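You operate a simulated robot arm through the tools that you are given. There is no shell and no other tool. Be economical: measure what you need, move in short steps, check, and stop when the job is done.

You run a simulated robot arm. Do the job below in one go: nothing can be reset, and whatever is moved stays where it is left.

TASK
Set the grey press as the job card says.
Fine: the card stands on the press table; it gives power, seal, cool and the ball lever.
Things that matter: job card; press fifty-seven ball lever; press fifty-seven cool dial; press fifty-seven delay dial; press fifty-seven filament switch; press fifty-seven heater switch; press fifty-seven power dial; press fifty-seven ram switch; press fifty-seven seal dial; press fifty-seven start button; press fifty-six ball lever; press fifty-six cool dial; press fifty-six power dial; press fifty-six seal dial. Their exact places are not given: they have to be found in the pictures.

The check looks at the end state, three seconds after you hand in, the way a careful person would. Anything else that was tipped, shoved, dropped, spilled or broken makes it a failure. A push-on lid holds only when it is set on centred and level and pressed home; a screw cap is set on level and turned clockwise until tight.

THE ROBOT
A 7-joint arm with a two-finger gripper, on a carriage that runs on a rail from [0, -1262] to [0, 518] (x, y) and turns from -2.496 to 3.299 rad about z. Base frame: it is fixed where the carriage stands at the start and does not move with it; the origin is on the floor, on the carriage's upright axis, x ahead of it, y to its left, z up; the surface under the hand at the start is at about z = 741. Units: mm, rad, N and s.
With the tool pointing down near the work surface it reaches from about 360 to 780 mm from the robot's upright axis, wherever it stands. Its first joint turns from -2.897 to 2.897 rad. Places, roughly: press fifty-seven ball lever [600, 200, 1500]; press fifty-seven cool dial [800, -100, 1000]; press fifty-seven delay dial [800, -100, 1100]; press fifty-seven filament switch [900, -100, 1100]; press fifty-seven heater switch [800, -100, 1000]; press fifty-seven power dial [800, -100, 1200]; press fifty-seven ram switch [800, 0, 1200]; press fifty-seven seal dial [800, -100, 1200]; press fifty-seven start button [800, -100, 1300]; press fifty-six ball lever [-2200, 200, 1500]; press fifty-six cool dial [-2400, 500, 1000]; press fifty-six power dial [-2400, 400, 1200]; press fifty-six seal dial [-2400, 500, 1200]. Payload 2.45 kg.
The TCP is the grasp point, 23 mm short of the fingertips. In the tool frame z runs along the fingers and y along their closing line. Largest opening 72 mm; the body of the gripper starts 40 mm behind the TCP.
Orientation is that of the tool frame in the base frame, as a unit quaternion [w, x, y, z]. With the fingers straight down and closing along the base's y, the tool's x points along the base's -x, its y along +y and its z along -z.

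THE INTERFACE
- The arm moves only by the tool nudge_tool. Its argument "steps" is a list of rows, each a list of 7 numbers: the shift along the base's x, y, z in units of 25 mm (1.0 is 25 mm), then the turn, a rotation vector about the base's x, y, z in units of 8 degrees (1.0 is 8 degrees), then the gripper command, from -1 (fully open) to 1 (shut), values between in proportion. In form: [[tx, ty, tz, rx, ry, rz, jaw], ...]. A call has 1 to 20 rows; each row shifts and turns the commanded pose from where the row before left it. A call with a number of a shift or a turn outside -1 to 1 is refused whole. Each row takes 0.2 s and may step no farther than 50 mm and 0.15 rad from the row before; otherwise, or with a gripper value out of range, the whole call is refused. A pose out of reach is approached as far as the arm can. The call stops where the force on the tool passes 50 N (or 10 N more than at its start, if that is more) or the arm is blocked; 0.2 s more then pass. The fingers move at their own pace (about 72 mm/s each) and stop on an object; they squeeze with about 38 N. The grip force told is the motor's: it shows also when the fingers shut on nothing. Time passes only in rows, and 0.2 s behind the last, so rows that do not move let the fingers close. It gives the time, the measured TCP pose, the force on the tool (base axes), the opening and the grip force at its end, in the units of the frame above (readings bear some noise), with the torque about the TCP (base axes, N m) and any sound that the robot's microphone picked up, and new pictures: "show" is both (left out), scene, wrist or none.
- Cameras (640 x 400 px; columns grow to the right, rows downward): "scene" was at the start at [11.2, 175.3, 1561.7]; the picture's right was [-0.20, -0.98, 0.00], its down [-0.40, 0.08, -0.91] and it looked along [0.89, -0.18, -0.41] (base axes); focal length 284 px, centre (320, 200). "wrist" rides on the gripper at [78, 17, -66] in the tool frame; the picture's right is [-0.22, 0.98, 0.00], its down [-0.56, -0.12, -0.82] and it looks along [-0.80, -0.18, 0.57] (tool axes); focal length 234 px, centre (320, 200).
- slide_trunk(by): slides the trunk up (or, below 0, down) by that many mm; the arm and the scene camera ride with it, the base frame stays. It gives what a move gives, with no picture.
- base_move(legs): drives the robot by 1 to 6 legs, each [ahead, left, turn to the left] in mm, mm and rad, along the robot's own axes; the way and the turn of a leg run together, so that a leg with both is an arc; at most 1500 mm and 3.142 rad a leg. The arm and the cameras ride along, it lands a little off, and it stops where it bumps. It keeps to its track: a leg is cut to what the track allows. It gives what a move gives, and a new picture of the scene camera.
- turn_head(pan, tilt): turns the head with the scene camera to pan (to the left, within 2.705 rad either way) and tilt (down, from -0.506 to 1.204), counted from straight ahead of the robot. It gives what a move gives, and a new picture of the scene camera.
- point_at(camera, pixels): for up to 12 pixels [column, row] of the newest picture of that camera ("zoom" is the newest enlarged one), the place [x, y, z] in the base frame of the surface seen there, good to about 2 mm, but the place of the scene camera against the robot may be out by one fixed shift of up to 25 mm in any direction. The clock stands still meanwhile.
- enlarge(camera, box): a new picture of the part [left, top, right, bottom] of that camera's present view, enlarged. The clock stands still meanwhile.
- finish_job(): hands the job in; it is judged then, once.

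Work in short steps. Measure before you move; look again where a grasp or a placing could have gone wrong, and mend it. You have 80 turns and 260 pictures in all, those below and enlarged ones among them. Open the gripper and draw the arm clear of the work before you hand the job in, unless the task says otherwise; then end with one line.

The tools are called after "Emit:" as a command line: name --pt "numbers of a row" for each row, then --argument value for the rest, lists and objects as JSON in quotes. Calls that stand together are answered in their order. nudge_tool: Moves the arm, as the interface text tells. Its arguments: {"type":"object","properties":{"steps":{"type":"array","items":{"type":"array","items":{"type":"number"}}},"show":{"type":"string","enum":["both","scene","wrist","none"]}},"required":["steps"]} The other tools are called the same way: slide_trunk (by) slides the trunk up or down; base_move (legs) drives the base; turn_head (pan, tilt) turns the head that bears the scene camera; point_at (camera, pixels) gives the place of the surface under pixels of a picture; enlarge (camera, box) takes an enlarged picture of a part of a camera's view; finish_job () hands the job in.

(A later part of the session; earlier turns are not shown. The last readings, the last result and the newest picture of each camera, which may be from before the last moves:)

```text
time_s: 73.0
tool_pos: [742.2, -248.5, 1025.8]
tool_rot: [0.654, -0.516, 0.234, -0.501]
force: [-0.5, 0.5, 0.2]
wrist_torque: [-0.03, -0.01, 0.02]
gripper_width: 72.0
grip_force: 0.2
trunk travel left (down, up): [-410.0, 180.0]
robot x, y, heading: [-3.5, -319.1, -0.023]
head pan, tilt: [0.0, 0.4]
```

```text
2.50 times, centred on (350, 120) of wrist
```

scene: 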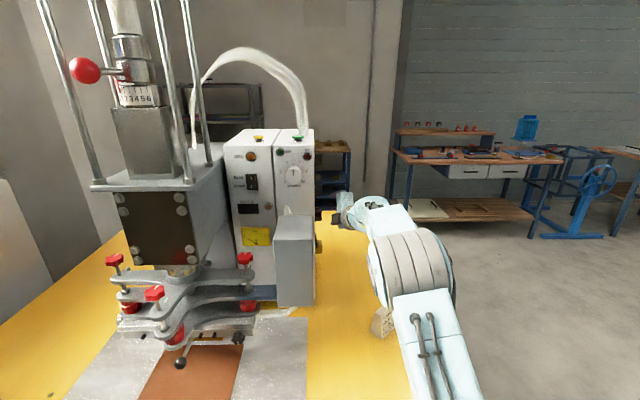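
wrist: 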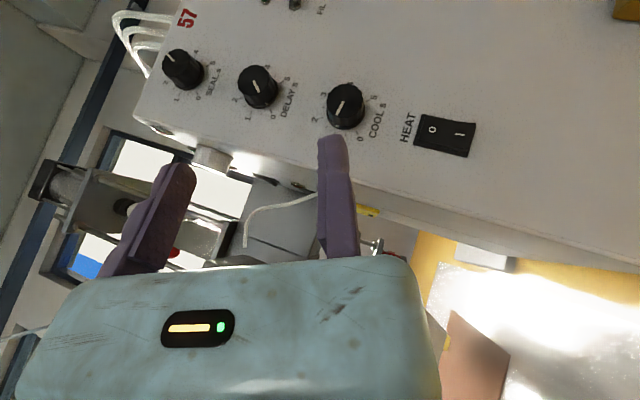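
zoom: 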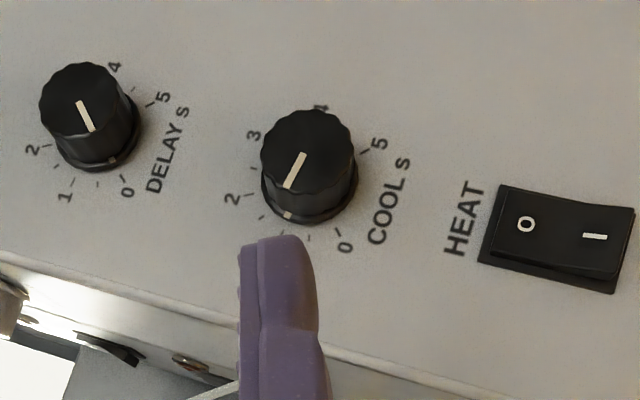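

Cool = 1 confirmed; heat and delay untouched. I raise the trunk, turn the tool to point straight +x, and move in front of the power dial at standoff.

Emit:
slide_trunk --by 180

Emit:
nudge_tool --pt "-0.85 0 0 0.188 0.591 -0.635 -1" --pt "-0.85 0 0 0.188 0.591 -0.635 -1" --pt "-0.85 0 0 0.188 0.591 -0.635 -1" --pt "-0.85 0 0 0.188 0.591 -0.635 -1" --pt "-0.85 0 0 0.188 0.591 -0.635 -1" --pt "0 0.9 0 0 0 0 -1" --pt "0 0.9 0 0 0 0 -1" --pt "0 0.9 0 0 0 0 -1" --pt "0 0.9 0 0 0 0 -1" --pt "0 0.9 0 0 0 0 -1" --pt "0 0.9 0 0 0 0 -1" --pt "0 0 0 0 0 0 -1"

Emit:
enlarge --camera "wrist" --box '[160, 40, 400, 190]'

```text
time_s: 75.0
tool_pos: [741.9, -249.0, 1207.3]
tool_rot: [0.653, -0.517, 0.235, -0.501]
force: [-0.4, -0.5, 0.6]
wrist_torque: [0.0, -0.03, -0.02]
gripper_width: 72.1
grip_force: 0.0
trunk travel left (down, up): [-590.0, 0.0]
robot x, y, heading: [-3.1, -315.7, -0.027]
head pan, tilt: [0.0, 0.4]
```

```text
time_s: 77.7
tool_pos: [637.3, -113.5, 1205.6]
tool_rot: [-0.498, 0.501, -0.501, 0.5]
force: [-0.2, -0.5, -0.2]
wrist_torque: [0.01, -0.01, 0.0]
gripper_width: 72.0
grip_force: 0.0
trunk travel left (down, up): [-590.0, 0.0]
robot x, y, heading: [0.0, -318.0, -0.025]
head pan, tilt: [0.0, 0.4]
```

scene: 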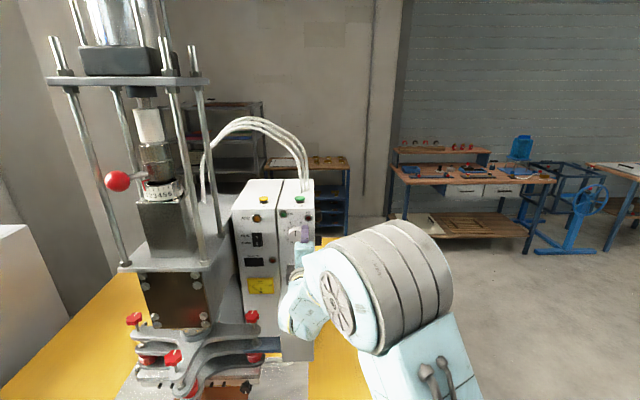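
wrist: 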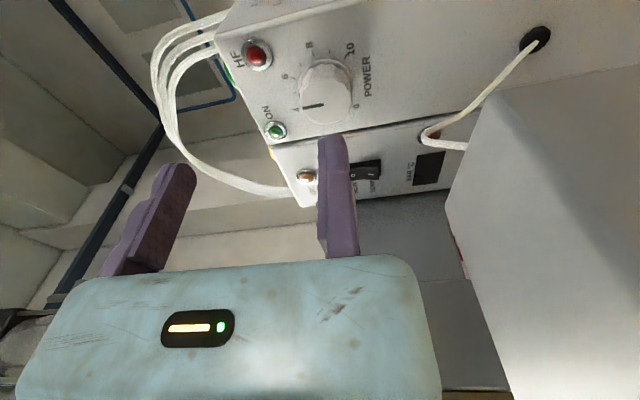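

```text
2.67 times, centred on (280, 115) of wrist
```

zoom: 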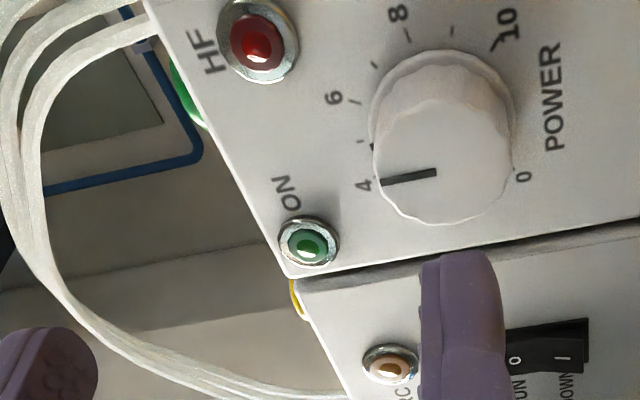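

Emit:
point_at --camera "zoom" --pixels '[[386, 182], [433, 173], [375, 165], [505, 160], [440, 100], [440, 218], [375, 65], [408, 38], [355, 101], [362, 141], [373, 146], [494, 48]]'

Emit:
point_at --camera "wrist" --pixels '[[320, 150], [335, 150], [180, 180], [258, 50], [276, 128], [500, 200], [450, 190], [330, 130], [355, 165]]'

```text
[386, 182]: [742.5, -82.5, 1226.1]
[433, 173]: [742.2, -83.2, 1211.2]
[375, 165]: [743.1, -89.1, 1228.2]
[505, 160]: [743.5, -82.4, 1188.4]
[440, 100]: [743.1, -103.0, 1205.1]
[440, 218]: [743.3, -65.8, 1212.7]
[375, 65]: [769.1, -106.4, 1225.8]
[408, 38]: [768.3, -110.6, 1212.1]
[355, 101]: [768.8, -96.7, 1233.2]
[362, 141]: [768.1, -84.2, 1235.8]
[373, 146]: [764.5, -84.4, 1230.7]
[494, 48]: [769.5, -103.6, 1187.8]
```

```text
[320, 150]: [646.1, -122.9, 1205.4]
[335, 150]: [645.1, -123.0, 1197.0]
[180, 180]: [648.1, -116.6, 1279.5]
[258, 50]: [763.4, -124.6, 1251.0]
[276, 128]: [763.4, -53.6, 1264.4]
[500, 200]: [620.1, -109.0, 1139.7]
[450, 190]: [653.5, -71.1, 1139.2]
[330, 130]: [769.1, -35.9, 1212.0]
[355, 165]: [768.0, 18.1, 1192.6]
```

Power knob: K at y=-84, z=1208, face x=743, panel 769, radius ~19.5; mark ≈5 (26° off 4). The grey box top (z≈1139) is close below, so I roll the tool 63° so that the fixed finger sits right-below and the camera goes up.

Emit:
nudge_tool --pt "0 0 0.1 -0.99 0 0 -1" --pt "0 0 0.1 -0.99 0 0 -1" --pt "0 0 0 -0.99 0 0 -1" --pt "0 0 0 -0.99 0 0 -1" --pt "0 0 0 -0.99 0 0 -1" --pt "0 0 0 -0.99 0 0 -1" --pt "0 0 0 -0.99 0 0 -1" --pt "0 0 0 -0.99 0 0 -1" --pt "0 0 0 0 0 0 -1"

Emit:
enlarge --camera "scene" --box '[200, 160, 360, 360]'

```text
time_s: 79.7
tool_pos: [635.7, -111.5, 1211.1]
tool_rot: [-0.16, 0.688, -0.163, 0.689]
force: [-0.4, 0.1, 0.0]
wrist_torque: [0.0, 0.02, 0.0]
gripper_width: 71.9
grip_force: 0.0
trunk travel left (down, up): [-590.0, 0.0]
robot x, y, heading: [4.1, -320.2, -0.025]
head pan, tilt: [0.0, 0.4]
```

scene: 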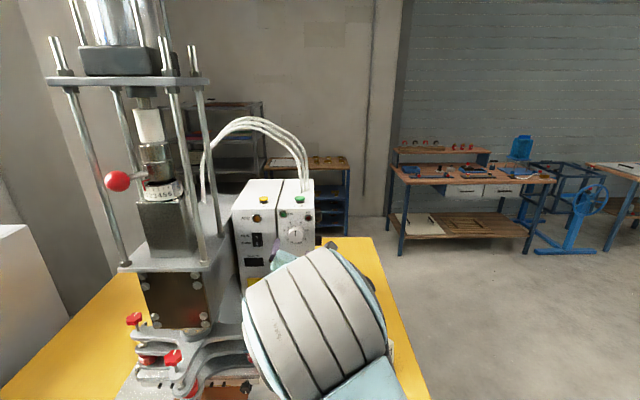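
wrist: 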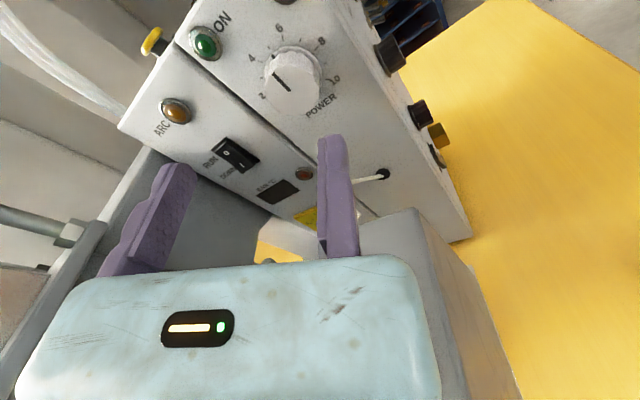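

```text
2.00 times, centred on (280, 260) of scene
```

zoom: 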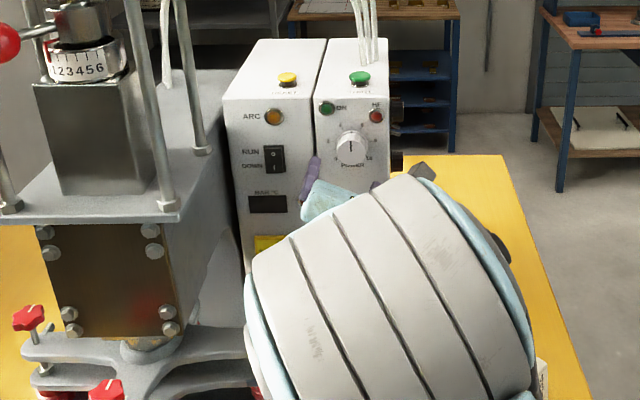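

Elbow is clear of the press. I align to K with ~22 mm offset and advance to just short of the knob face.

Emit:
nudge_tool --pt "0.4 0.31 -0.5 0 0 0 -1" --pt "0.8 0 0 0 0 0 -1" --pt "0.8 0 0 0 0 0 -1" --pt "0.8 0 0 0 0 0 -1" --pt "0.3 0 0 0 0 0 -1" --pt "0 0 0 0 0 0 -1" --show "wrist"

Emit:
point_at --camera "wrist" --pixels '[[319, 150], [319, 180], [180, 175], [335, 145]]'

Emit:
enlarge --camera "wrist" --box '[140, 60, 380, 210]'

```text
time_s: 81.0
tool_pos: [713.1, -106.7, 1198.1]
tool_rot: [-0.161, 0.688, -0.163, 0.688]
force: [0.2, 0.1, 0.6]
wrist_torque: [0.03, -0.01, 0.0]
gripper_width: 71.9
grip_force: 0.1
trunk travel left (down, up): [-590.0, 0.0]
robot x, y, heading: [0.7, -314.7, -0.022]
head pan, tilt: [0.0, 0.4]
```

wrist: 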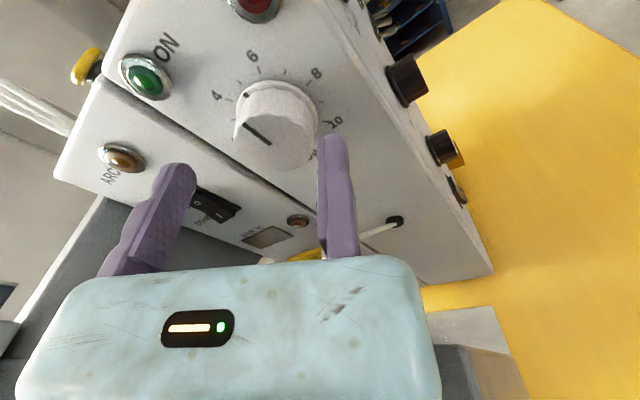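

```text
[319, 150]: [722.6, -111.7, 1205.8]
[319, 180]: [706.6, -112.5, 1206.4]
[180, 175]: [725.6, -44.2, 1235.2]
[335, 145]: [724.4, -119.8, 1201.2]
```

```text
2.67 times, centred on (260, 135) of wrist
```

zoom: 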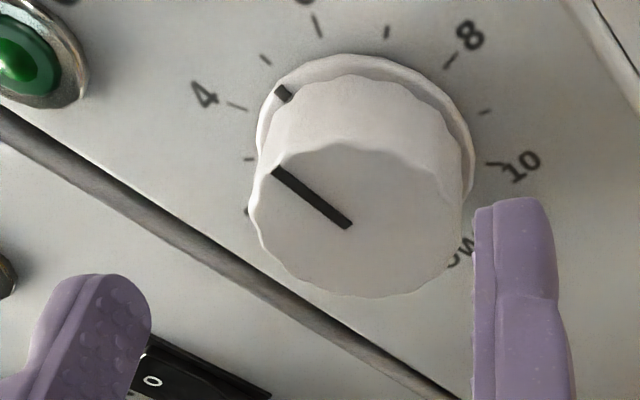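

Fixed finger face is ~5 mm clear of the knob. I advance 27 mm, shift 4 mm toward the knob, and close.

Emit:
nudge_tool --pt "0.54 0 0 0 0 0 -1" --pt "0.54 0 0 0 0 0 -1" --pt "0 0.13 0.064 0 0 0 -1" --pt "0 0 0 0 0 0 0" --pt "0 0 0 0 0 0 1" --pt "0 0 0 0 0 0 1" --pt "0 0 0 0 0 0 1" --show "wrist"

Emit:
enlarge --camera "wrist" --box '[140, 80, 380, 230]'

```text
time_s: 82.7
tool_pos: [741.1, -102.2, 1200.9]
tool_rot: [-0.161, 0.688, -0.163, 0.689]
force: [1.7, -0.8, 0.5]
wrist_torque: [0.02, -0.27, 0.73]
gripper_width: 42.3
grip_force: 44.9
trunk travel left (down, up): [-590.0, 0.0]
robot x, y, heading: [-2.0, -317.2, -0.026]
head pan, tilt: [0.0, 0.4]
```

wrist: 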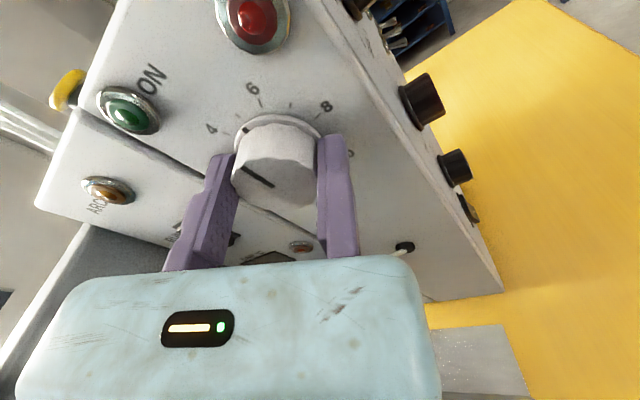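

```text
2.67 times, centred on (260, 155) of wrist
```

zoom: 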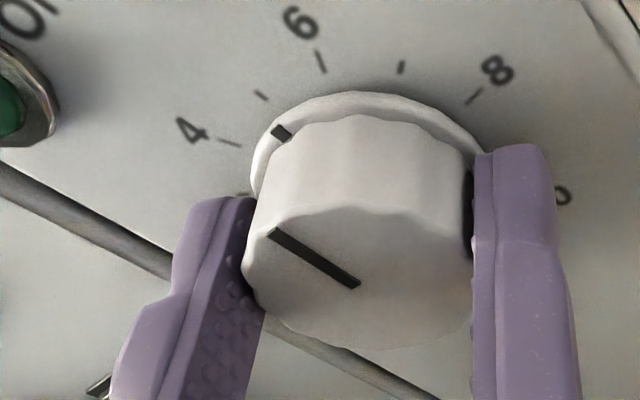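

Emit:
point_at --camera "zoom" --pixels '[[281, 131], [231, 142], [262, 96], [321, 60], [272, 233], [355, 284], [310, 256]]'

```text
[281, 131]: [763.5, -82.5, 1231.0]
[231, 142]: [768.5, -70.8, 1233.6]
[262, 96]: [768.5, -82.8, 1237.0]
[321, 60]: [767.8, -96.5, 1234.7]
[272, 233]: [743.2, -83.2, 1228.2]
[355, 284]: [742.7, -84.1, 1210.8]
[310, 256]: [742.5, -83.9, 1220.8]
```

Mark at -3°, tick 4 at -27°: turn 24° counter-clockwise about the knob axis.

Emit:
nudge_tool --pt "0 -0.038 0.106 -1 0 0 1" --pt "0 -0.023 0.11 -1 0 0 1" --pt "0 -0.007 0.112 -1 0 0 1" --pt "0 0 0 0 0 0 1" --pt "0 0 0 0 0 0 1" --show "wrist"

Emit:
enlarge --camera "wrist" --box '[140, 80, 380, 230]'

```text
time_s: 83.8
tool_pos: [742.6, -103.1, 1209.4]
tool_rot: [-0.015, 0.706, -0.016, 0.708]
force: [15.6, 4.3, 14.1]
wrist_torque: [0.31, -0.66, 0.17]
gripper_width: 42.7
grip_force: 45.1
trunk travel left (down, up): [-590.0, 0.0]
robot x, y, heading: [-1.9, -314.8, -0.025]
head pan, tilt: [0.0, 0.4]
```

wrist: 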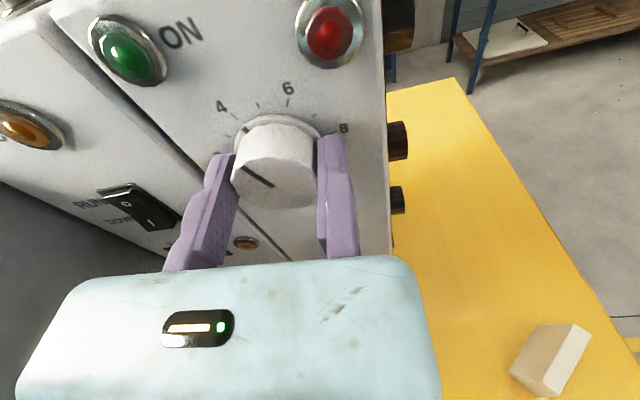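

```text
2.67 times, centred on (260, 155) of wrist
```

zoom: 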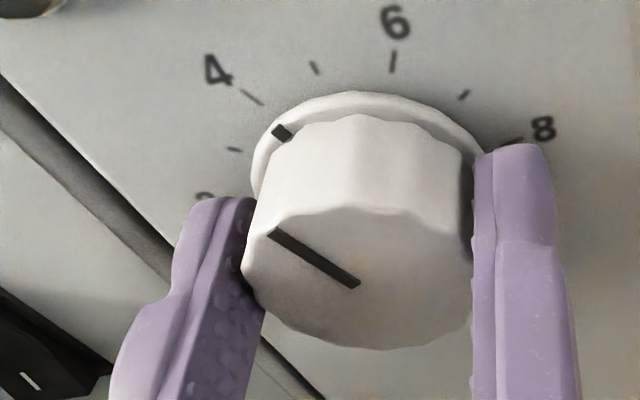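

Emit:
point_at --camera "zoom" --pixels '[[281, 131], [253, 97], [315, 68], [393, 62], [272, 233], [355, 284]]'

```text
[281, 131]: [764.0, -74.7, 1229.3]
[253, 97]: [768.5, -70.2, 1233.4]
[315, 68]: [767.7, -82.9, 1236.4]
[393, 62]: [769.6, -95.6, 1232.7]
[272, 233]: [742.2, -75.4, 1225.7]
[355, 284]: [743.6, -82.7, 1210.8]
```

Mark ≈ -25.5°; a further 2°, then release and withdraw.

Emit:
nudge_tool --pt "0 0 0.028 -0.25 0 0 1" --pt "0 0 0 0 0 0 1" --pt "0 0 0 0 0 0 0.6" --pt "0 0 0 0 0 0 -0.4" --pt "0 0 0 0 0 0 -1" --pt "0 -0.12 0 0 0 0 -1" --pt "-0.8 0 0 0 0 0 -1" --pt "-0.8 0 0 0 0 0 -1" --pt "-0.8 0 0 0 0 0 -1" --pt "-0.8 0 0 0 0 0 -1" --pt "0 0 0 0 0 0 -1" --show "wrist"

Emit:
enlarge --camera "wrist" --box '[220, 40, 360, 130]'

```text
time_s: 86.2
tool_pos: [659.2, -105.9, 1209.9]
tool_rot: [-0.003, 0.706, -0.004, 0.708]
force: [-0.3, 0.5, -0.9]
wrist_torque: [0.0, 0.01, 0.0]
gripper_width: 71.9
grip_force: 0.1
trunk travel left (down, up): [-590.0, 0.0]
robot x, y, heading: [2.8, -317.2, -0.024]
head pan, tilt: [0.0, 0.4]
```

wrist: 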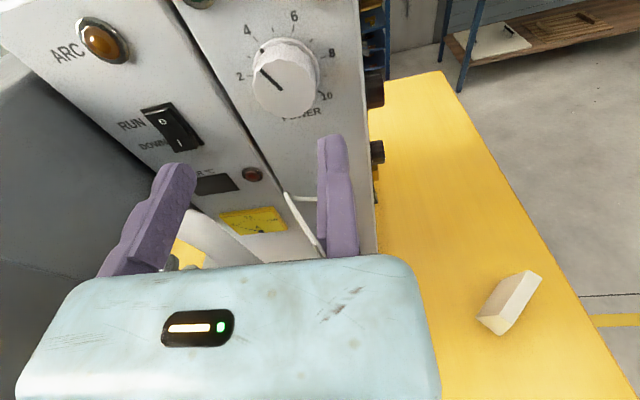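

```text
4.44 times, centred on (290, 85) of wrist
```

zoom: 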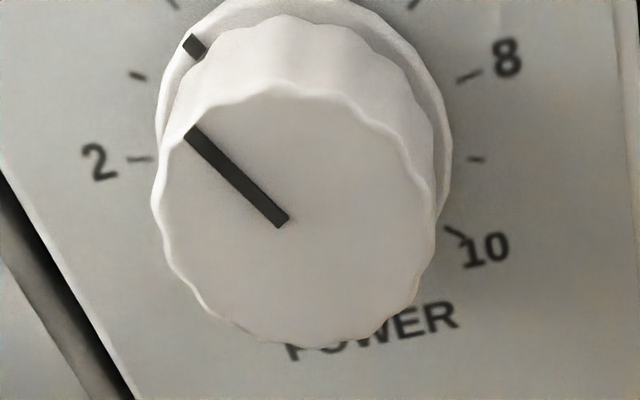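

Emit:
point_at --camera "zoom" --pixels '[[195, 45], [138, 76], [174, 3], [138, 159], [470, 75], [476, 159], [455, 231], [190, 134], [280, 219], [235, 176]]'

```text
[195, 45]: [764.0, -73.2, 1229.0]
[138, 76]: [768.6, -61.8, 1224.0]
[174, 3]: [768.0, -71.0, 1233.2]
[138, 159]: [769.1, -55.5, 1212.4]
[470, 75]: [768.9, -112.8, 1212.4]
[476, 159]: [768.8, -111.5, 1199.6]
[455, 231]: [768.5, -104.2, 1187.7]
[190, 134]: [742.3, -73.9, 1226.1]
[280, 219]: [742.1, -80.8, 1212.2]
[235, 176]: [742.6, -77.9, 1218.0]
```

Power = 4 confirmed. Now the lever: I back the arm off and turn the head to the lever.

Emit:
nudge_tool --pt "-0.9 -0.3 0 0 0 0 -1" --pt "-0.9 -0.3 0 0 0 0 -1" --pt "-0.9 -0.3 0 0 0 0 -1" --pt "-0.9 -0.3 0 0 0 0 -1" --pt "-0.9 -0.3 0 0 0 0 -1" --pt "-0.9 -0.3 0 0 0 0 -1" --show "none"

Emit:
turn_head --pan 0.6 --tilt 0.25

Emit:
enlarge --camera "scene" --box '[240, 60, 400, 200]'

```text
time_s: 87.7
tool_pos: [525.2, -152.2, 1209.5]
tool_rot: [-0.001, 0.707, -0.006, 0.708]
force: [-1.2, -0.1, 0.3]
wrist_torque: [-0.01, 0.03, -0.02]
gripper_width: 72.0
grip_force: 0.0
trunk travel left (down, up): [-590.0, 0.0]
robot x, y, heading: [2.2, -316.2, -0.021]
head pan, tilt: [0.0, 0.4]
```

```text
time_s: 88.7
tool_pos: [525.7, -152.8, 1209.7]
tool_rot: [-0.001, 0.706, -0.006, 0.708]
force: [-0.1, -0.6, 0.0]
wrist_torque: [0.02, 0.02, -0.02]
gripper_width: 72.1
grip_force: 0.0
trunk travel left (down, up): [-590.0, 0.0]
robot x, y, heading: [1.4, -316.1, -0.024]
head pan, tilt: [0.6, 0.25]
```

scene: 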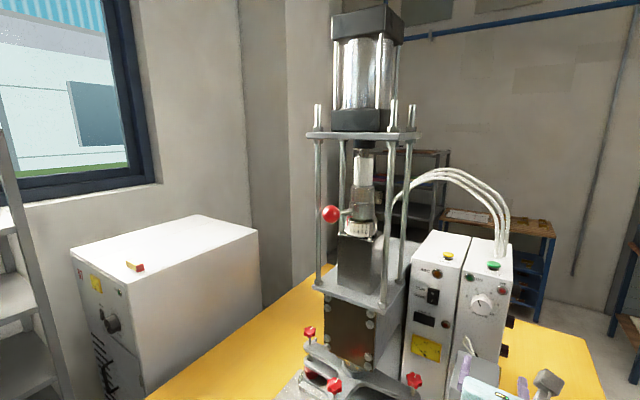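

```text
2.86 times, centred on (320, 130) of scene
```

zoom: 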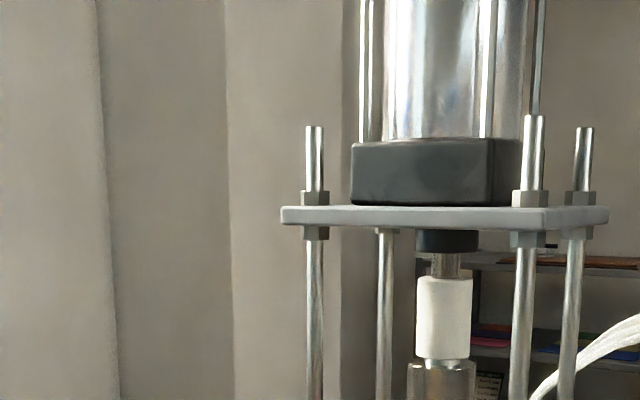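

Emit:
enlarge --camera "scene" --box '[310, 185, 406, 245]'

Emit:
point_at --camera "zoom" --pixels '[[130, 188], [235, 185], [320, 180], [280, 280], [300, 310], [390, 280], [345, 310], [55, 150], [235, 100], [590, 150], [490, 150], [350, 130]]'

```text
6.67 times, centred on (358, 215) of scene
```

zoom: 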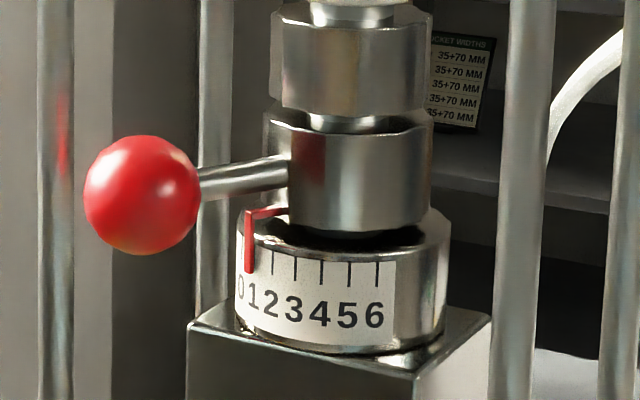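

```text
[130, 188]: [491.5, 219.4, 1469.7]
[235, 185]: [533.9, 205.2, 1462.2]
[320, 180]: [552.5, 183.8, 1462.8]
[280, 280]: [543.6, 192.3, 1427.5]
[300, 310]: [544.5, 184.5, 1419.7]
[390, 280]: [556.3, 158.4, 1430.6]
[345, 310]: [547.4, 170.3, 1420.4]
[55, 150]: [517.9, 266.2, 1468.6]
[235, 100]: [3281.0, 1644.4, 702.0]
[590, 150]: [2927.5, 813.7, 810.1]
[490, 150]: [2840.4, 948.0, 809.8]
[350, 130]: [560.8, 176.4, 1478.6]
```

The pointer is at 1 on the drum (0–6); it must go to 3. Ball centre ≈ (508,231,1465) by scene camera, axis ≈ (583,185). I back off, raise, and roll so the jaws close vertically (fixed finger below).

Emit:
nudge_tool --pt "-0.6 0 0.68 0.9375 0 0 -1" --pt "-0.6 0 0.68 0.9375 0 0 -1" --pt "-0.6 0 0.68 0.9375 0 0 -1" --pt "-0.6 0 0.68 0.9375 0 0 -1" --pt "-0.6 0 0.68 0.9375 0 0 -1" --pt "-0.6 0 0.68 0.9375 0 0 -1" --pt "-0.6 0 0.68 0.9375 0 0 -1" --pt "-0.6 0 0.68 0.9375 0 0 -1" --pt "-0.3 0 0.68 0.9375 0 0 -1" --pt "0 0 0.68 0.9375 0 0 -1" --pt "0 0 0.68 0.9375 0 0 -1" --pt "0 0 0.68 0.9375 0 0 -1" --pt "0 0 0 0 0 0 -1"

Emit:
point_at --camera "zoom" --pixels '[[249, 245], [273, 258], [295, 268], [322, 272], [349, 272], [377, 270], [245, 310], [440, 260], [525, 200], [60, 200]]'

```text
time_s: 90.2
tool_pos: [457.6, -220.9, 1318.0]
tool_rot: [-0.221, 0.615, -0.346, 0.674]
force: [0.5, 0.9, 0.8]
wrist_torque: [0.01, -0.02, -0.01]
gripper_width: 71.9
grip_force: 0.0
trunk travel left (down, up): [-590.0, 0.0]
robot x, y, heading: [-2.1, -317.7, -0.028]
head pan, tilt: [0.6, 0.25]
stopped in row 7: the arm was blocked; the commanded pose is now the measured one
```

scene: 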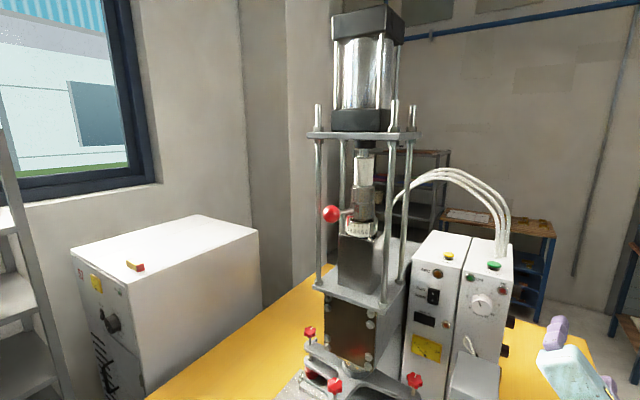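
wrist: 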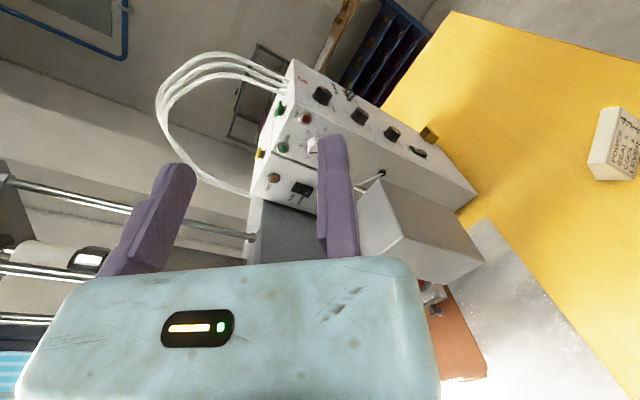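

```text
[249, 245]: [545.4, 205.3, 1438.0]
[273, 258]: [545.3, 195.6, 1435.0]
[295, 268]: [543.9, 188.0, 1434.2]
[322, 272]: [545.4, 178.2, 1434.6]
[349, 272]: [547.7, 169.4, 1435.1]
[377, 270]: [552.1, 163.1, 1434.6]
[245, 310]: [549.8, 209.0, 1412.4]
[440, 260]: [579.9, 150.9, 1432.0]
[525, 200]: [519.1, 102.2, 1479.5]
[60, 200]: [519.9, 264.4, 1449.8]
```

The wrist was too close to the axis there. From here I first move left to around (430, 60, 1400), where the wrist is farther out.

Emit:
nudge_tool --pt "-0.09 0.94 0.27 0 0 0 -1" --pt "-0.09 0.94 0.27 0 0 0 -1" --pt "-0.09 0.94 0.27 0 0 0 -1" --pt "-0.09 0.94 0.27 0 0 0 -1" --pt "-0.09 0.94 0.27 0 0 0 -1" --pt "-0.09 0.94 0.27 0 0 0 -1" --pt "-0.09 0.94 0.27 0 0 0 -1" --pt "-0.09 0.94 0.27 0 0 0 -1" --pt "-0.09 0.94 0.27 0 0 0 -1" --pt "-0.09 0.94 0.27 0 0 0 -1" --pt "-0.09 0.94 0.27 0 0 0 -1" --pt "-0.09 0.94 0.27 0 0 0 -1" --pt "0 0 0 0 0 0 -1"

```text
time_s: 91.3
tool_pos: [474.5, -179.3, 1351.7]
tool_rot: [-0.177, 0.589, -0.399, 0.68]
force: [0.7, -0.8, -0.1]
wrist_torque: [0.0, 0.01, 0.01]
gripper_width: 72.1
grip_force: 0.1
trunk travel left (down, up): [-590.0, 0.0]
robot x, y, heading: [-2.2, -317.6, -0.021]
head pan, tilt: [0.6, 0.25]
stopped in row 5: the arm was blocked; the commanded pose is now the measured one
```

scene: 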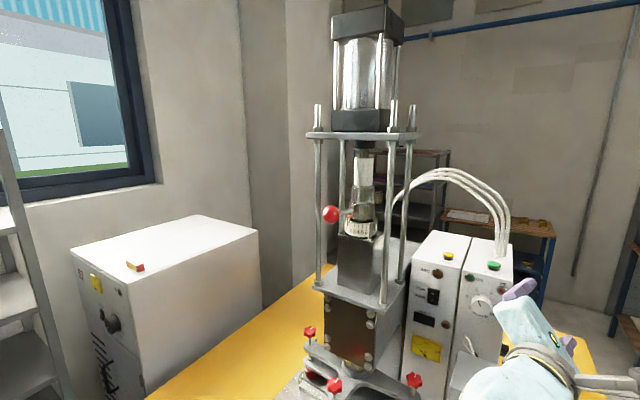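
wrist: 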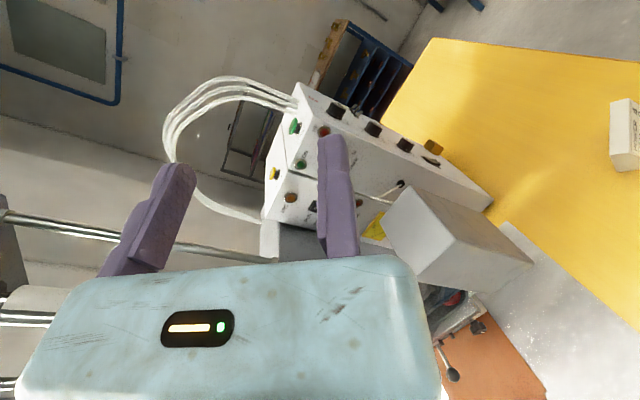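

This looks like a wrist-pitch limit; tilting the tool down eases it. I turn to a 35°-down pitch with jaws in the vertical plane while moving slightly left and up.

Emit:
nudge_tool --pt "0 0.2 0.4 0.799 0.455 0.095 -1" --pt "0 0.3 0.4 0.799 0.455 0.095 -1" --pt "0 0.5 0.4 0.799 0.455 0.095 -1" --pt "0 0.5 0.4 0.799 0.455 0.095 -1" --pt "0 0.5 0.4 0.799 0.455 0.095 -1" --pt "0 0.5 0.4 0.799 0.455 0.095 -1" --pt "0 0.5 0.4 0.799 0.455 0.095 -1" --pt "0 0 0 0 0 0 -1"

```text
time_s: 92.1
tool_pos: [487.6, -213.0, 1378.2]
tool_rot: [-0.166, 0.571, -0.525, 0.609]
force: [0.5, 0.3, 0.1]
wrist_torque: [-0.02, 0.02, 0.0]
gripper_width: 71.9
grip_force: 0.1
trunk travel left (down, up): [-590.0, 0.0]
robot x, y, heading: [-1.2, -312.3, -0.026]
head pan, tilt: [0.6, 0.25]
stopped in row 3: the arm was blocked; the commanded pose is now the measured one
```

scene: 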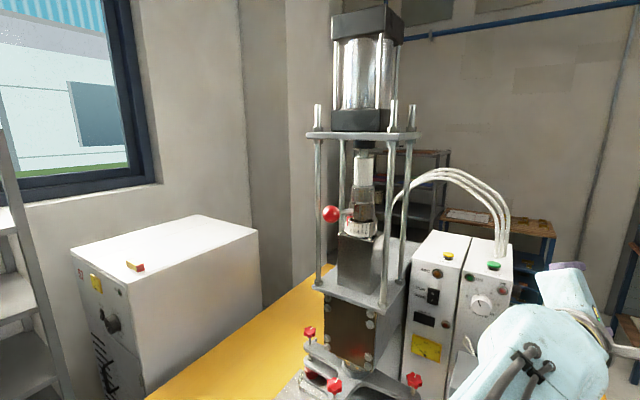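
wrist: 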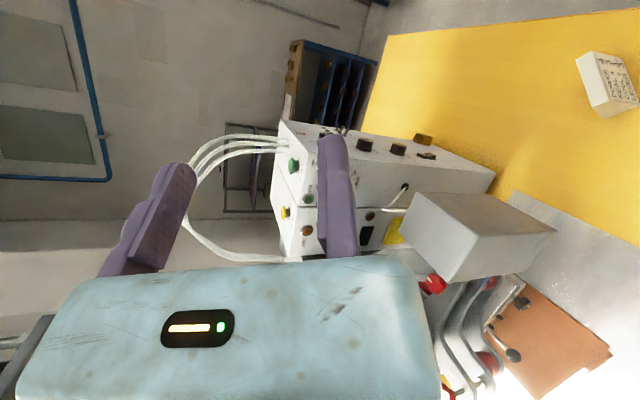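

I move outward (+x) first, away from the folded posture, then finish the reorientation.

Emit:
nudge_tool --pt "0.9 0 0 0 0 0 -1" --pt "0.9 0 0.2 0 0 0 -1" --pt "0.9 0 0.2 0 0 0 -1" --pt "0.9 0 0.2 0 0 0 -1" --pt "0.6 0 0.2 0.799 0.455 0.095 -1" --pt "0 0 0 0.799 0.455 0.095 -1" --pt "0 0 0 0.799 0.455 0.095 -1" --pt "0 0 0 0 0 0 -1"

```text
time_s: 93.9
tool_pos: [591.5, -212.3, 1399.9]
tool_rot: [0.222, -0.601, 0.62, -0.453]
force: [0.0, -0.7, -1.2]
wrist_torque: [0.02, -0.01, 0.0]
gripper_width: 72.0
grip_force: 0.2
trunk travel left (down, up): [-590.0, 0.0]
robot x, y, heading: [4.2, -315.4, -0.024]
head pan, tilt: [0.6, 0.25]
```

scene: 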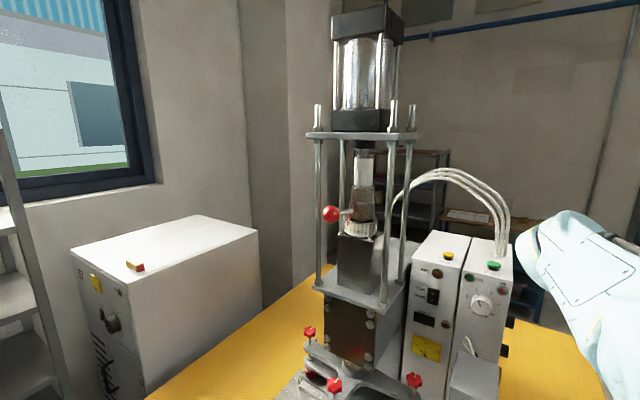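
wrist: 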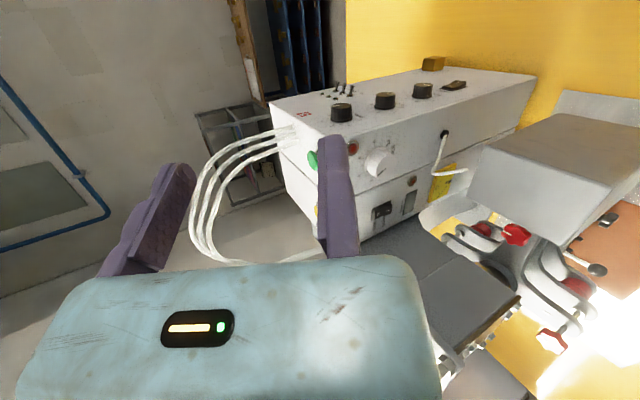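

That freed it. I'll keep this arm posture and use the base turn: retract 40 mm, shift the base left ~87 mm, then turn left ~0.49 rad, staying radially clear of the front rod.

Emit:
nudge_tool --pt "-0.8 0 0.2 0.33 0.06 0.2 -1" --pt "-0.8 0 0.2 0.33 0.06 0.2 -1" --pt "0 0 0 0 0 0 -1" --show "none"

Emit:
base_move --legs '[[0, 87, 0], [0, 0, 0.25]]'

```text
time_s: 94.7
tool_pos: [553.2, -211.4, 1410.2]
tool_rot: [0.256, -0.611, 0.625, -0.413]
force: [-0.4, 0.1, 0.1]
wrist_torque: [0.02, 0.04, 0.0]
gripper_width: 71.8
grip_force: 0.1
trunk travel left (down, up): [-590.0, 0.0]
robot x, y, heading: [1.2, -313.9, -0.03]
head pan, tilt: [0.6, 0.25]
```

```text
time_s: 96.7
tool_pos: [509.5, 10.3, 1409.9]
tool_rot: [-0.306, 0.685, -0.543, 0.377]
force: [0.2, 0.9, 0.6]
wrist_torque: [0.0, 0.0, -0.01]
gripper_width: 72.1
grip_force: 0.2
trunk travel left (down, up): [-590.0, 0.0]
robot x, y, heading: [-0.8, -231.4, 0.223]
head pan, tilt: [0.6, 0.25]
```

scene: 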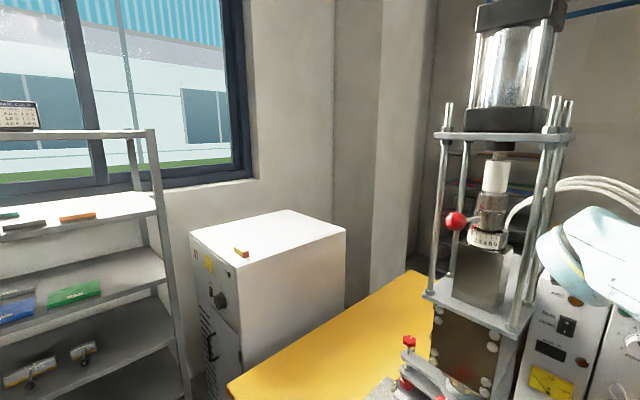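

Emit:
base_move --legs '[[0, 0, 0.25]]'

Emit:
turn_head --pan 0.2 --tilt 0.25

Emit:
enlarge --camera "wrist" --box '[0, 0, 640, 400]'

```text
time_s: 98.0
tool_pos: [433.8, 128.2, 1409.6]
tool_rot: [-0.351, 0.747, -0.454, 0.336]
force: [-0.7, 0.0, 0.3]
wrist_torque: [0.0, -0.02, -0.01]
gripper_width: 71.9
grip_force: 0.0
trunk travel left (down, up): [-590.0, 0.0]
robot x, y, heading: [0.9, -233.1, 0.483]
head pan, tilt: [0.6, 0.25]
```

scene: 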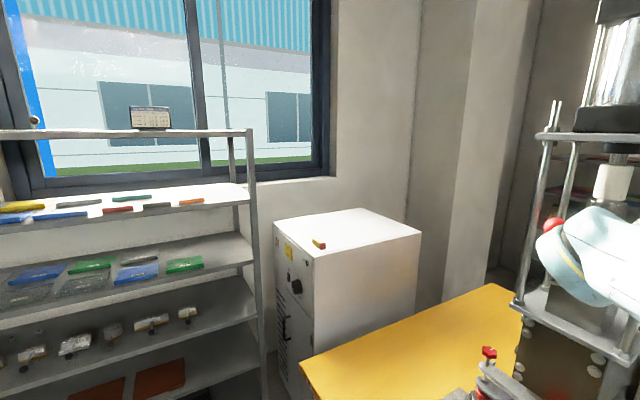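

```text
time_s: 98.8
tool_pos: [433.6, 126.5, 1409.9]
tool_rot: [-0.351, 0.747, -0.454, 0.336]
force: [-0.5, -1.6, 0.1]
wrist_torque: [0.0, 0.03, 0.03]
gripper_width: 72.0
grip_force: 0.0
trunk travel left (down, up): [-590.0, 0.0]
robot x, y, heading: [0.7, -231.0, 0.476]
head pan, tilt: [0.201, 0.25]
```

scene: 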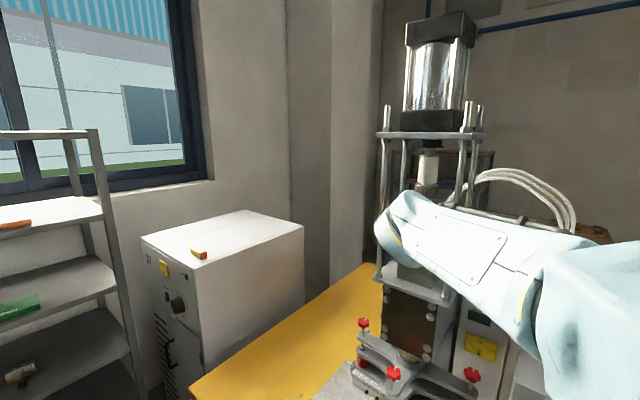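

```text
1.00 times, centred on (320, 200) of wrist (not enlarged: the box is as wide or as high as the picture)
```

zoom: 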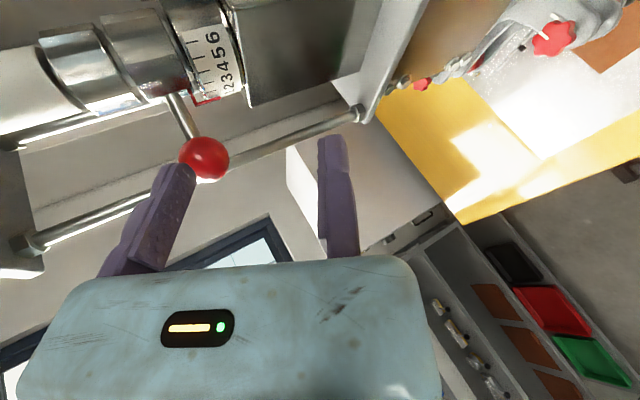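

The wrist camera sees ball (205,158), pointer and drum scale. I measure them.

Emit:
enlarge --camera "wrist" --box '[130, 10, 290, 190]'

Emit:
point_at --camera "wrist" --pixels '[[205, 155], [185, 160], [225, 158], [203, 176], [180, 115], [207, 99], [150, 60], [300, 130], [110, 215], [100, 60], [360, 20]]'

```text
2.22 times, centred on (210, 100) of wrist
```

zoom: 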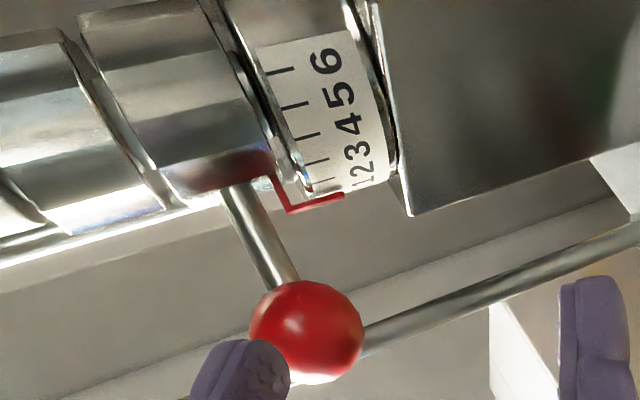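

```text
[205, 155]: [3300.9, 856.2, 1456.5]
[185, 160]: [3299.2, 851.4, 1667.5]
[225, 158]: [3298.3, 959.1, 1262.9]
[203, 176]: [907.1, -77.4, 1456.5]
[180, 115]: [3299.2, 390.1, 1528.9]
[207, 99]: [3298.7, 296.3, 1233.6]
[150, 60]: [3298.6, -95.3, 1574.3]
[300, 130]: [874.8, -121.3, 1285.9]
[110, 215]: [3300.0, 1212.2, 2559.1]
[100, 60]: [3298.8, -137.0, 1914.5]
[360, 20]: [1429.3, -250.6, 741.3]
```

The wrist frame was stale for point_at; I use the zoom frame instead.

Emit:
point_at --camera "zoom" --pixels '[[300, 330], [258, 320], [355, 340], [305, 285], [310, 372], [262, 240], [320, 203], [280, 70], [295, 104], [306, 134], [316, 161], [460, 308]]'

```text
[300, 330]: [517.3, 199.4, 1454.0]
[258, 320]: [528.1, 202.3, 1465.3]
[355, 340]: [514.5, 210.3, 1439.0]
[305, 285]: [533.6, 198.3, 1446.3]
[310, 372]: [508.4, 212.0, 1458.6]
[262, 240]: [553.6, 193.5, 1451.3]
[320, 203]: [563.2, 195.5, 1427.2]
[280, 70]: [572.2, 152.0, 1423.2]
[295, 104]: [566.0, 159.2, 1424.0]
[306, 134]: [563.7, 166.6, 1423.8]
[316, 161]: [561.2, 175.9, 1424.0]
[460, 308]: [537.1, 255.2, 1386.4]
```

Ball centre ≈ (527.5, 218, 1454), R≈22; axis ≈ (598.5,173.5); tick 3 at about -3.8° and lever at -32°. I unroll 18° about the tool axis and go to a standoff 90 mm back from the ball.

Emit:
nudge_tool --pt "0.045 0.7 0.7 0.615 0.164 -0.396 -1" --pt "0.045 0.7 0.7 0.615 0.164 -0.396 -1" --pt "0.045 0.7 0.7 0.615 0.164 -0.396 -1" --pt "0.045 0.7 0.7 0 0 0 -1" --pt "0 0 0 0 0 0 -1" --show "wrist"

Emit:
enlarge --camera "wrist" --box '[130, 10, 370, 190]'

```text
time_s: 100.0
tool_pos: [437.6, 199.1, 1478.9]
tool_rot: [-0.399, 0.666, -0.566, 0.277]
force: [0.2, 0.5, -0.8]
wrist_torque: [-0.03, 0.0, 0.0]
gripper_width: 72.0
grip_force: 0.0
trunk travel left (down, up): [-590.0, 0.0]
robot x, y, heading: [2.8, -231.4, 0.476]
head pan, tilt: [0.201, 0.25]
```

wrist: 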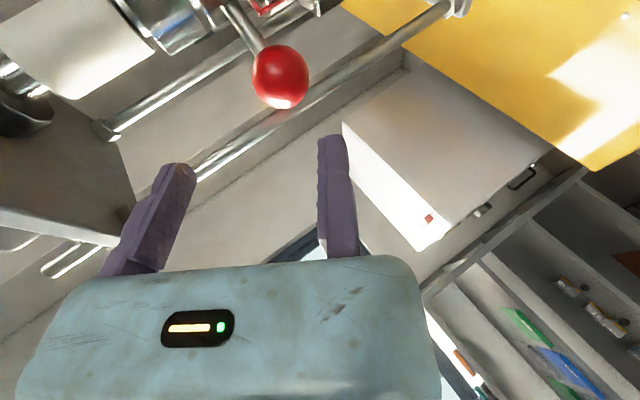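

```text
2.22 times, centred on (250, 100) of wrist
```

zoom: 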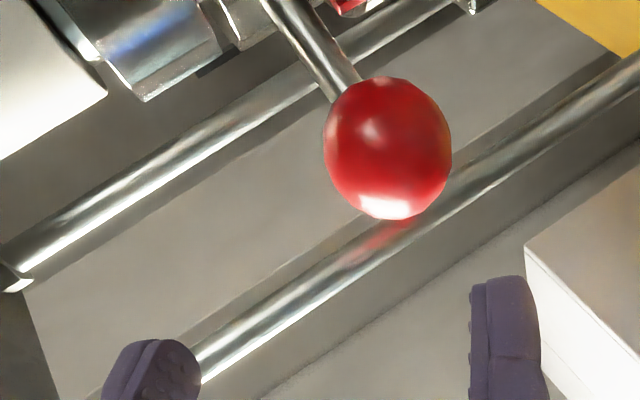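

Emit:
point_at --camera "zoom" --pixels '[[388, 147], [335, 145], [443, 150], [388, 88], [388, 208], [300, 325], [215, 340], [476, 290], [540, 130], [325, 60]]'

```text
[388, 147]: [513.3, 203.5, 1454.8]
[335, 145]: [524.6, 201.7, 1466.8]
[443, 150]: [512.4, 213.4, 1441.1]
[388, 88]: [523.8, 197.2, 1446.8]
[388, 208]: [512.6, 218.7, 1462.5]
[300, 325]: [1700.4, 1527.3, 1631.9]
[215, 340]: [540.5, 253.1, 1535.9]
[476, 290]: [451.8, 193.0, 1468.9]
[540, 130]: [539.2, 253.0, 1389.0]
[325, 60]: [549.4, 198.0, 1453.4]
```

Ball centre refined to (529,217,1451). I advance along the axis with the fixed finger 4 mm below the ball.

Emit:
nudge_tool --pt "0.757 0.164 -0.49 0 0 0 -1" --pt "0.757 0.164 -0.49 0 0 0 -1" --pt "0.757 0.164 -0.49 0 0 0 -1" --pt "0.757 0.164 -0.49 0 0 0 -1" --pt "0 0 0 0 0 0 -1" --show "wrist"

Emit:
enlarge --camera "wrist" --box '[130, 50, 370, 230]'

```text
time_s: 101.2
tool_pos: [513.7, 213.9, 1429.7]
tool_rot: [-0.399, 0.667, -0.565, 0.277]
force: [-0.2, 0.0, 0.2]
wrist_torque: [0.02, 0.03, -0.04]
gripper_width: 72.2
grip_force: 0.0
trunk travel left (down, up): [-590.0, 0.0]
robot x, y, heading: [-0.9, -232.0, 0.476]
head pan, tilt: [0.201, 0.25]
```

wrist: 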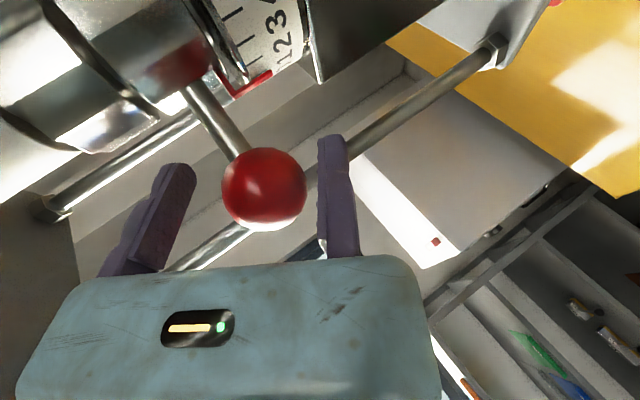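

```text
2.22 times, centred on (250, 140) of wrist
5 turns are left
```

zoom: 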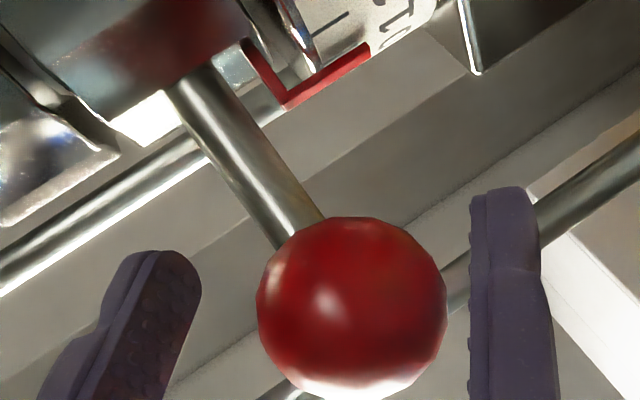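

Five turns left, so I combine: shift up to contact, close on the ball, and swing it along its arc by 28° (pointer 1→3), then look.

Emit:
nudge_tool --pt "0.075 0.006 0.118 0 0 0 -1" --pt "0 0 0 0 0 0 0" --pt "0 0 0 0 0 0 1" --pt "0 0 0 0 0 0 1" --pt "0 0 0 0 0 0 1" --pt "-0.096 -0.177 0 0 0 0 1" --pt "-0.096 -0.177 0 0 0 0 1" --pt "-0.148 -0.374 0 0 0 0 1" --pt "-0.1 -0.388 0 0 0 0 1" --pt "-0.052 -0.408 0 0 0 0 1" --pt "0 0 0 0 0 0 1" --pt "0 0 0 0 0 0 1" --show "wrist"

Emit:
enlarge --camera "wrist" --box '[150, 0, 350, 130]'

```text
time_s: 103.8
tool_pos: [504.3, 176.2, 1434.8]
tool_rot: [-0.401, 0.666, -0.564, 0.277]
force: [12.4, 11.2, 28.7]
wrist_torque: [0.05, -0.55, 0.99]
gripper_width: 38.6
grip_force: 44.6
trunk travel left (down, up): [-590.0, 0.0]
robot x, y, heading: [0.6, -233.1, 0.48]
head pan, tilt: [0.201, 0.25]
```

wrist: 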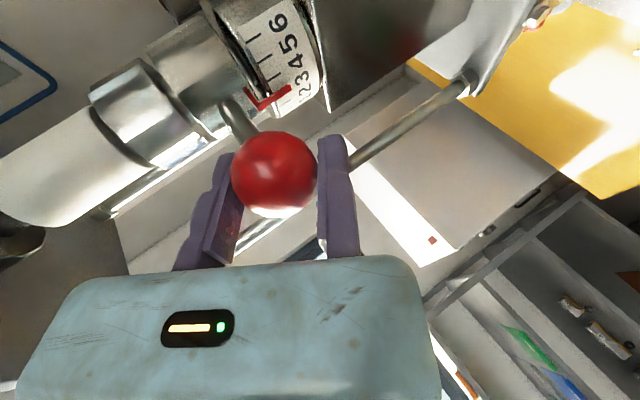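

```text
3.08 times, centred on (250, 65) of wrist
4 turns are left
```

zoom: 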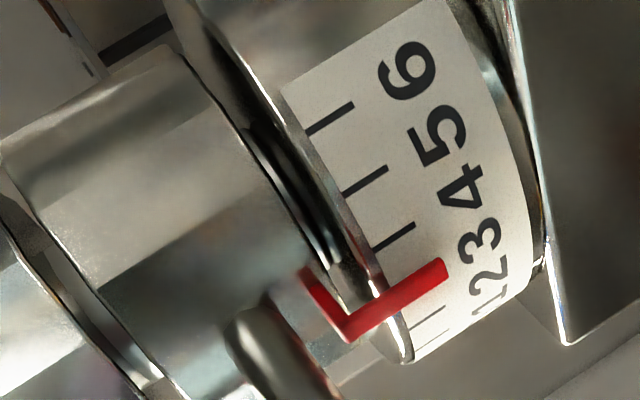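

The pointer covers tick 3. I measure its angle against the neighbouring ticks.

Emit:
point_at --camera "zoom" --pixels '[[440, 270], [420, 283], [390, 303], [395, 237], [366, 180], [332, 119], [430, 320], [432, 338], [408, 229], [440, 310], [348, 330]]'

```text
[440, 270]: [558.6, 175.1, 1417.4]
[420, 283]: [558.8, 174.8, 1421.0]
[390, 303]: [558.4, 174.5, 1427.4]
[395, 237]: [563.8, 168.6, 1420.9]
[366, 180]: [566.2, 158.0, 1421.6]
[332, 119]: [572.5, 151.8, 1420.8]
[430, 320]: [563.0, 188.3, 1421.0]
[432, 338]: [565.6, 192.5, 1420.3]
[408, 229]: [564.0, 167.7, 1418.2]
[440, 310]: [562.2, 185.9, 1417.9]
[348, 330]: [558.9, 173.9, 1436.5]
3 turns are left
```

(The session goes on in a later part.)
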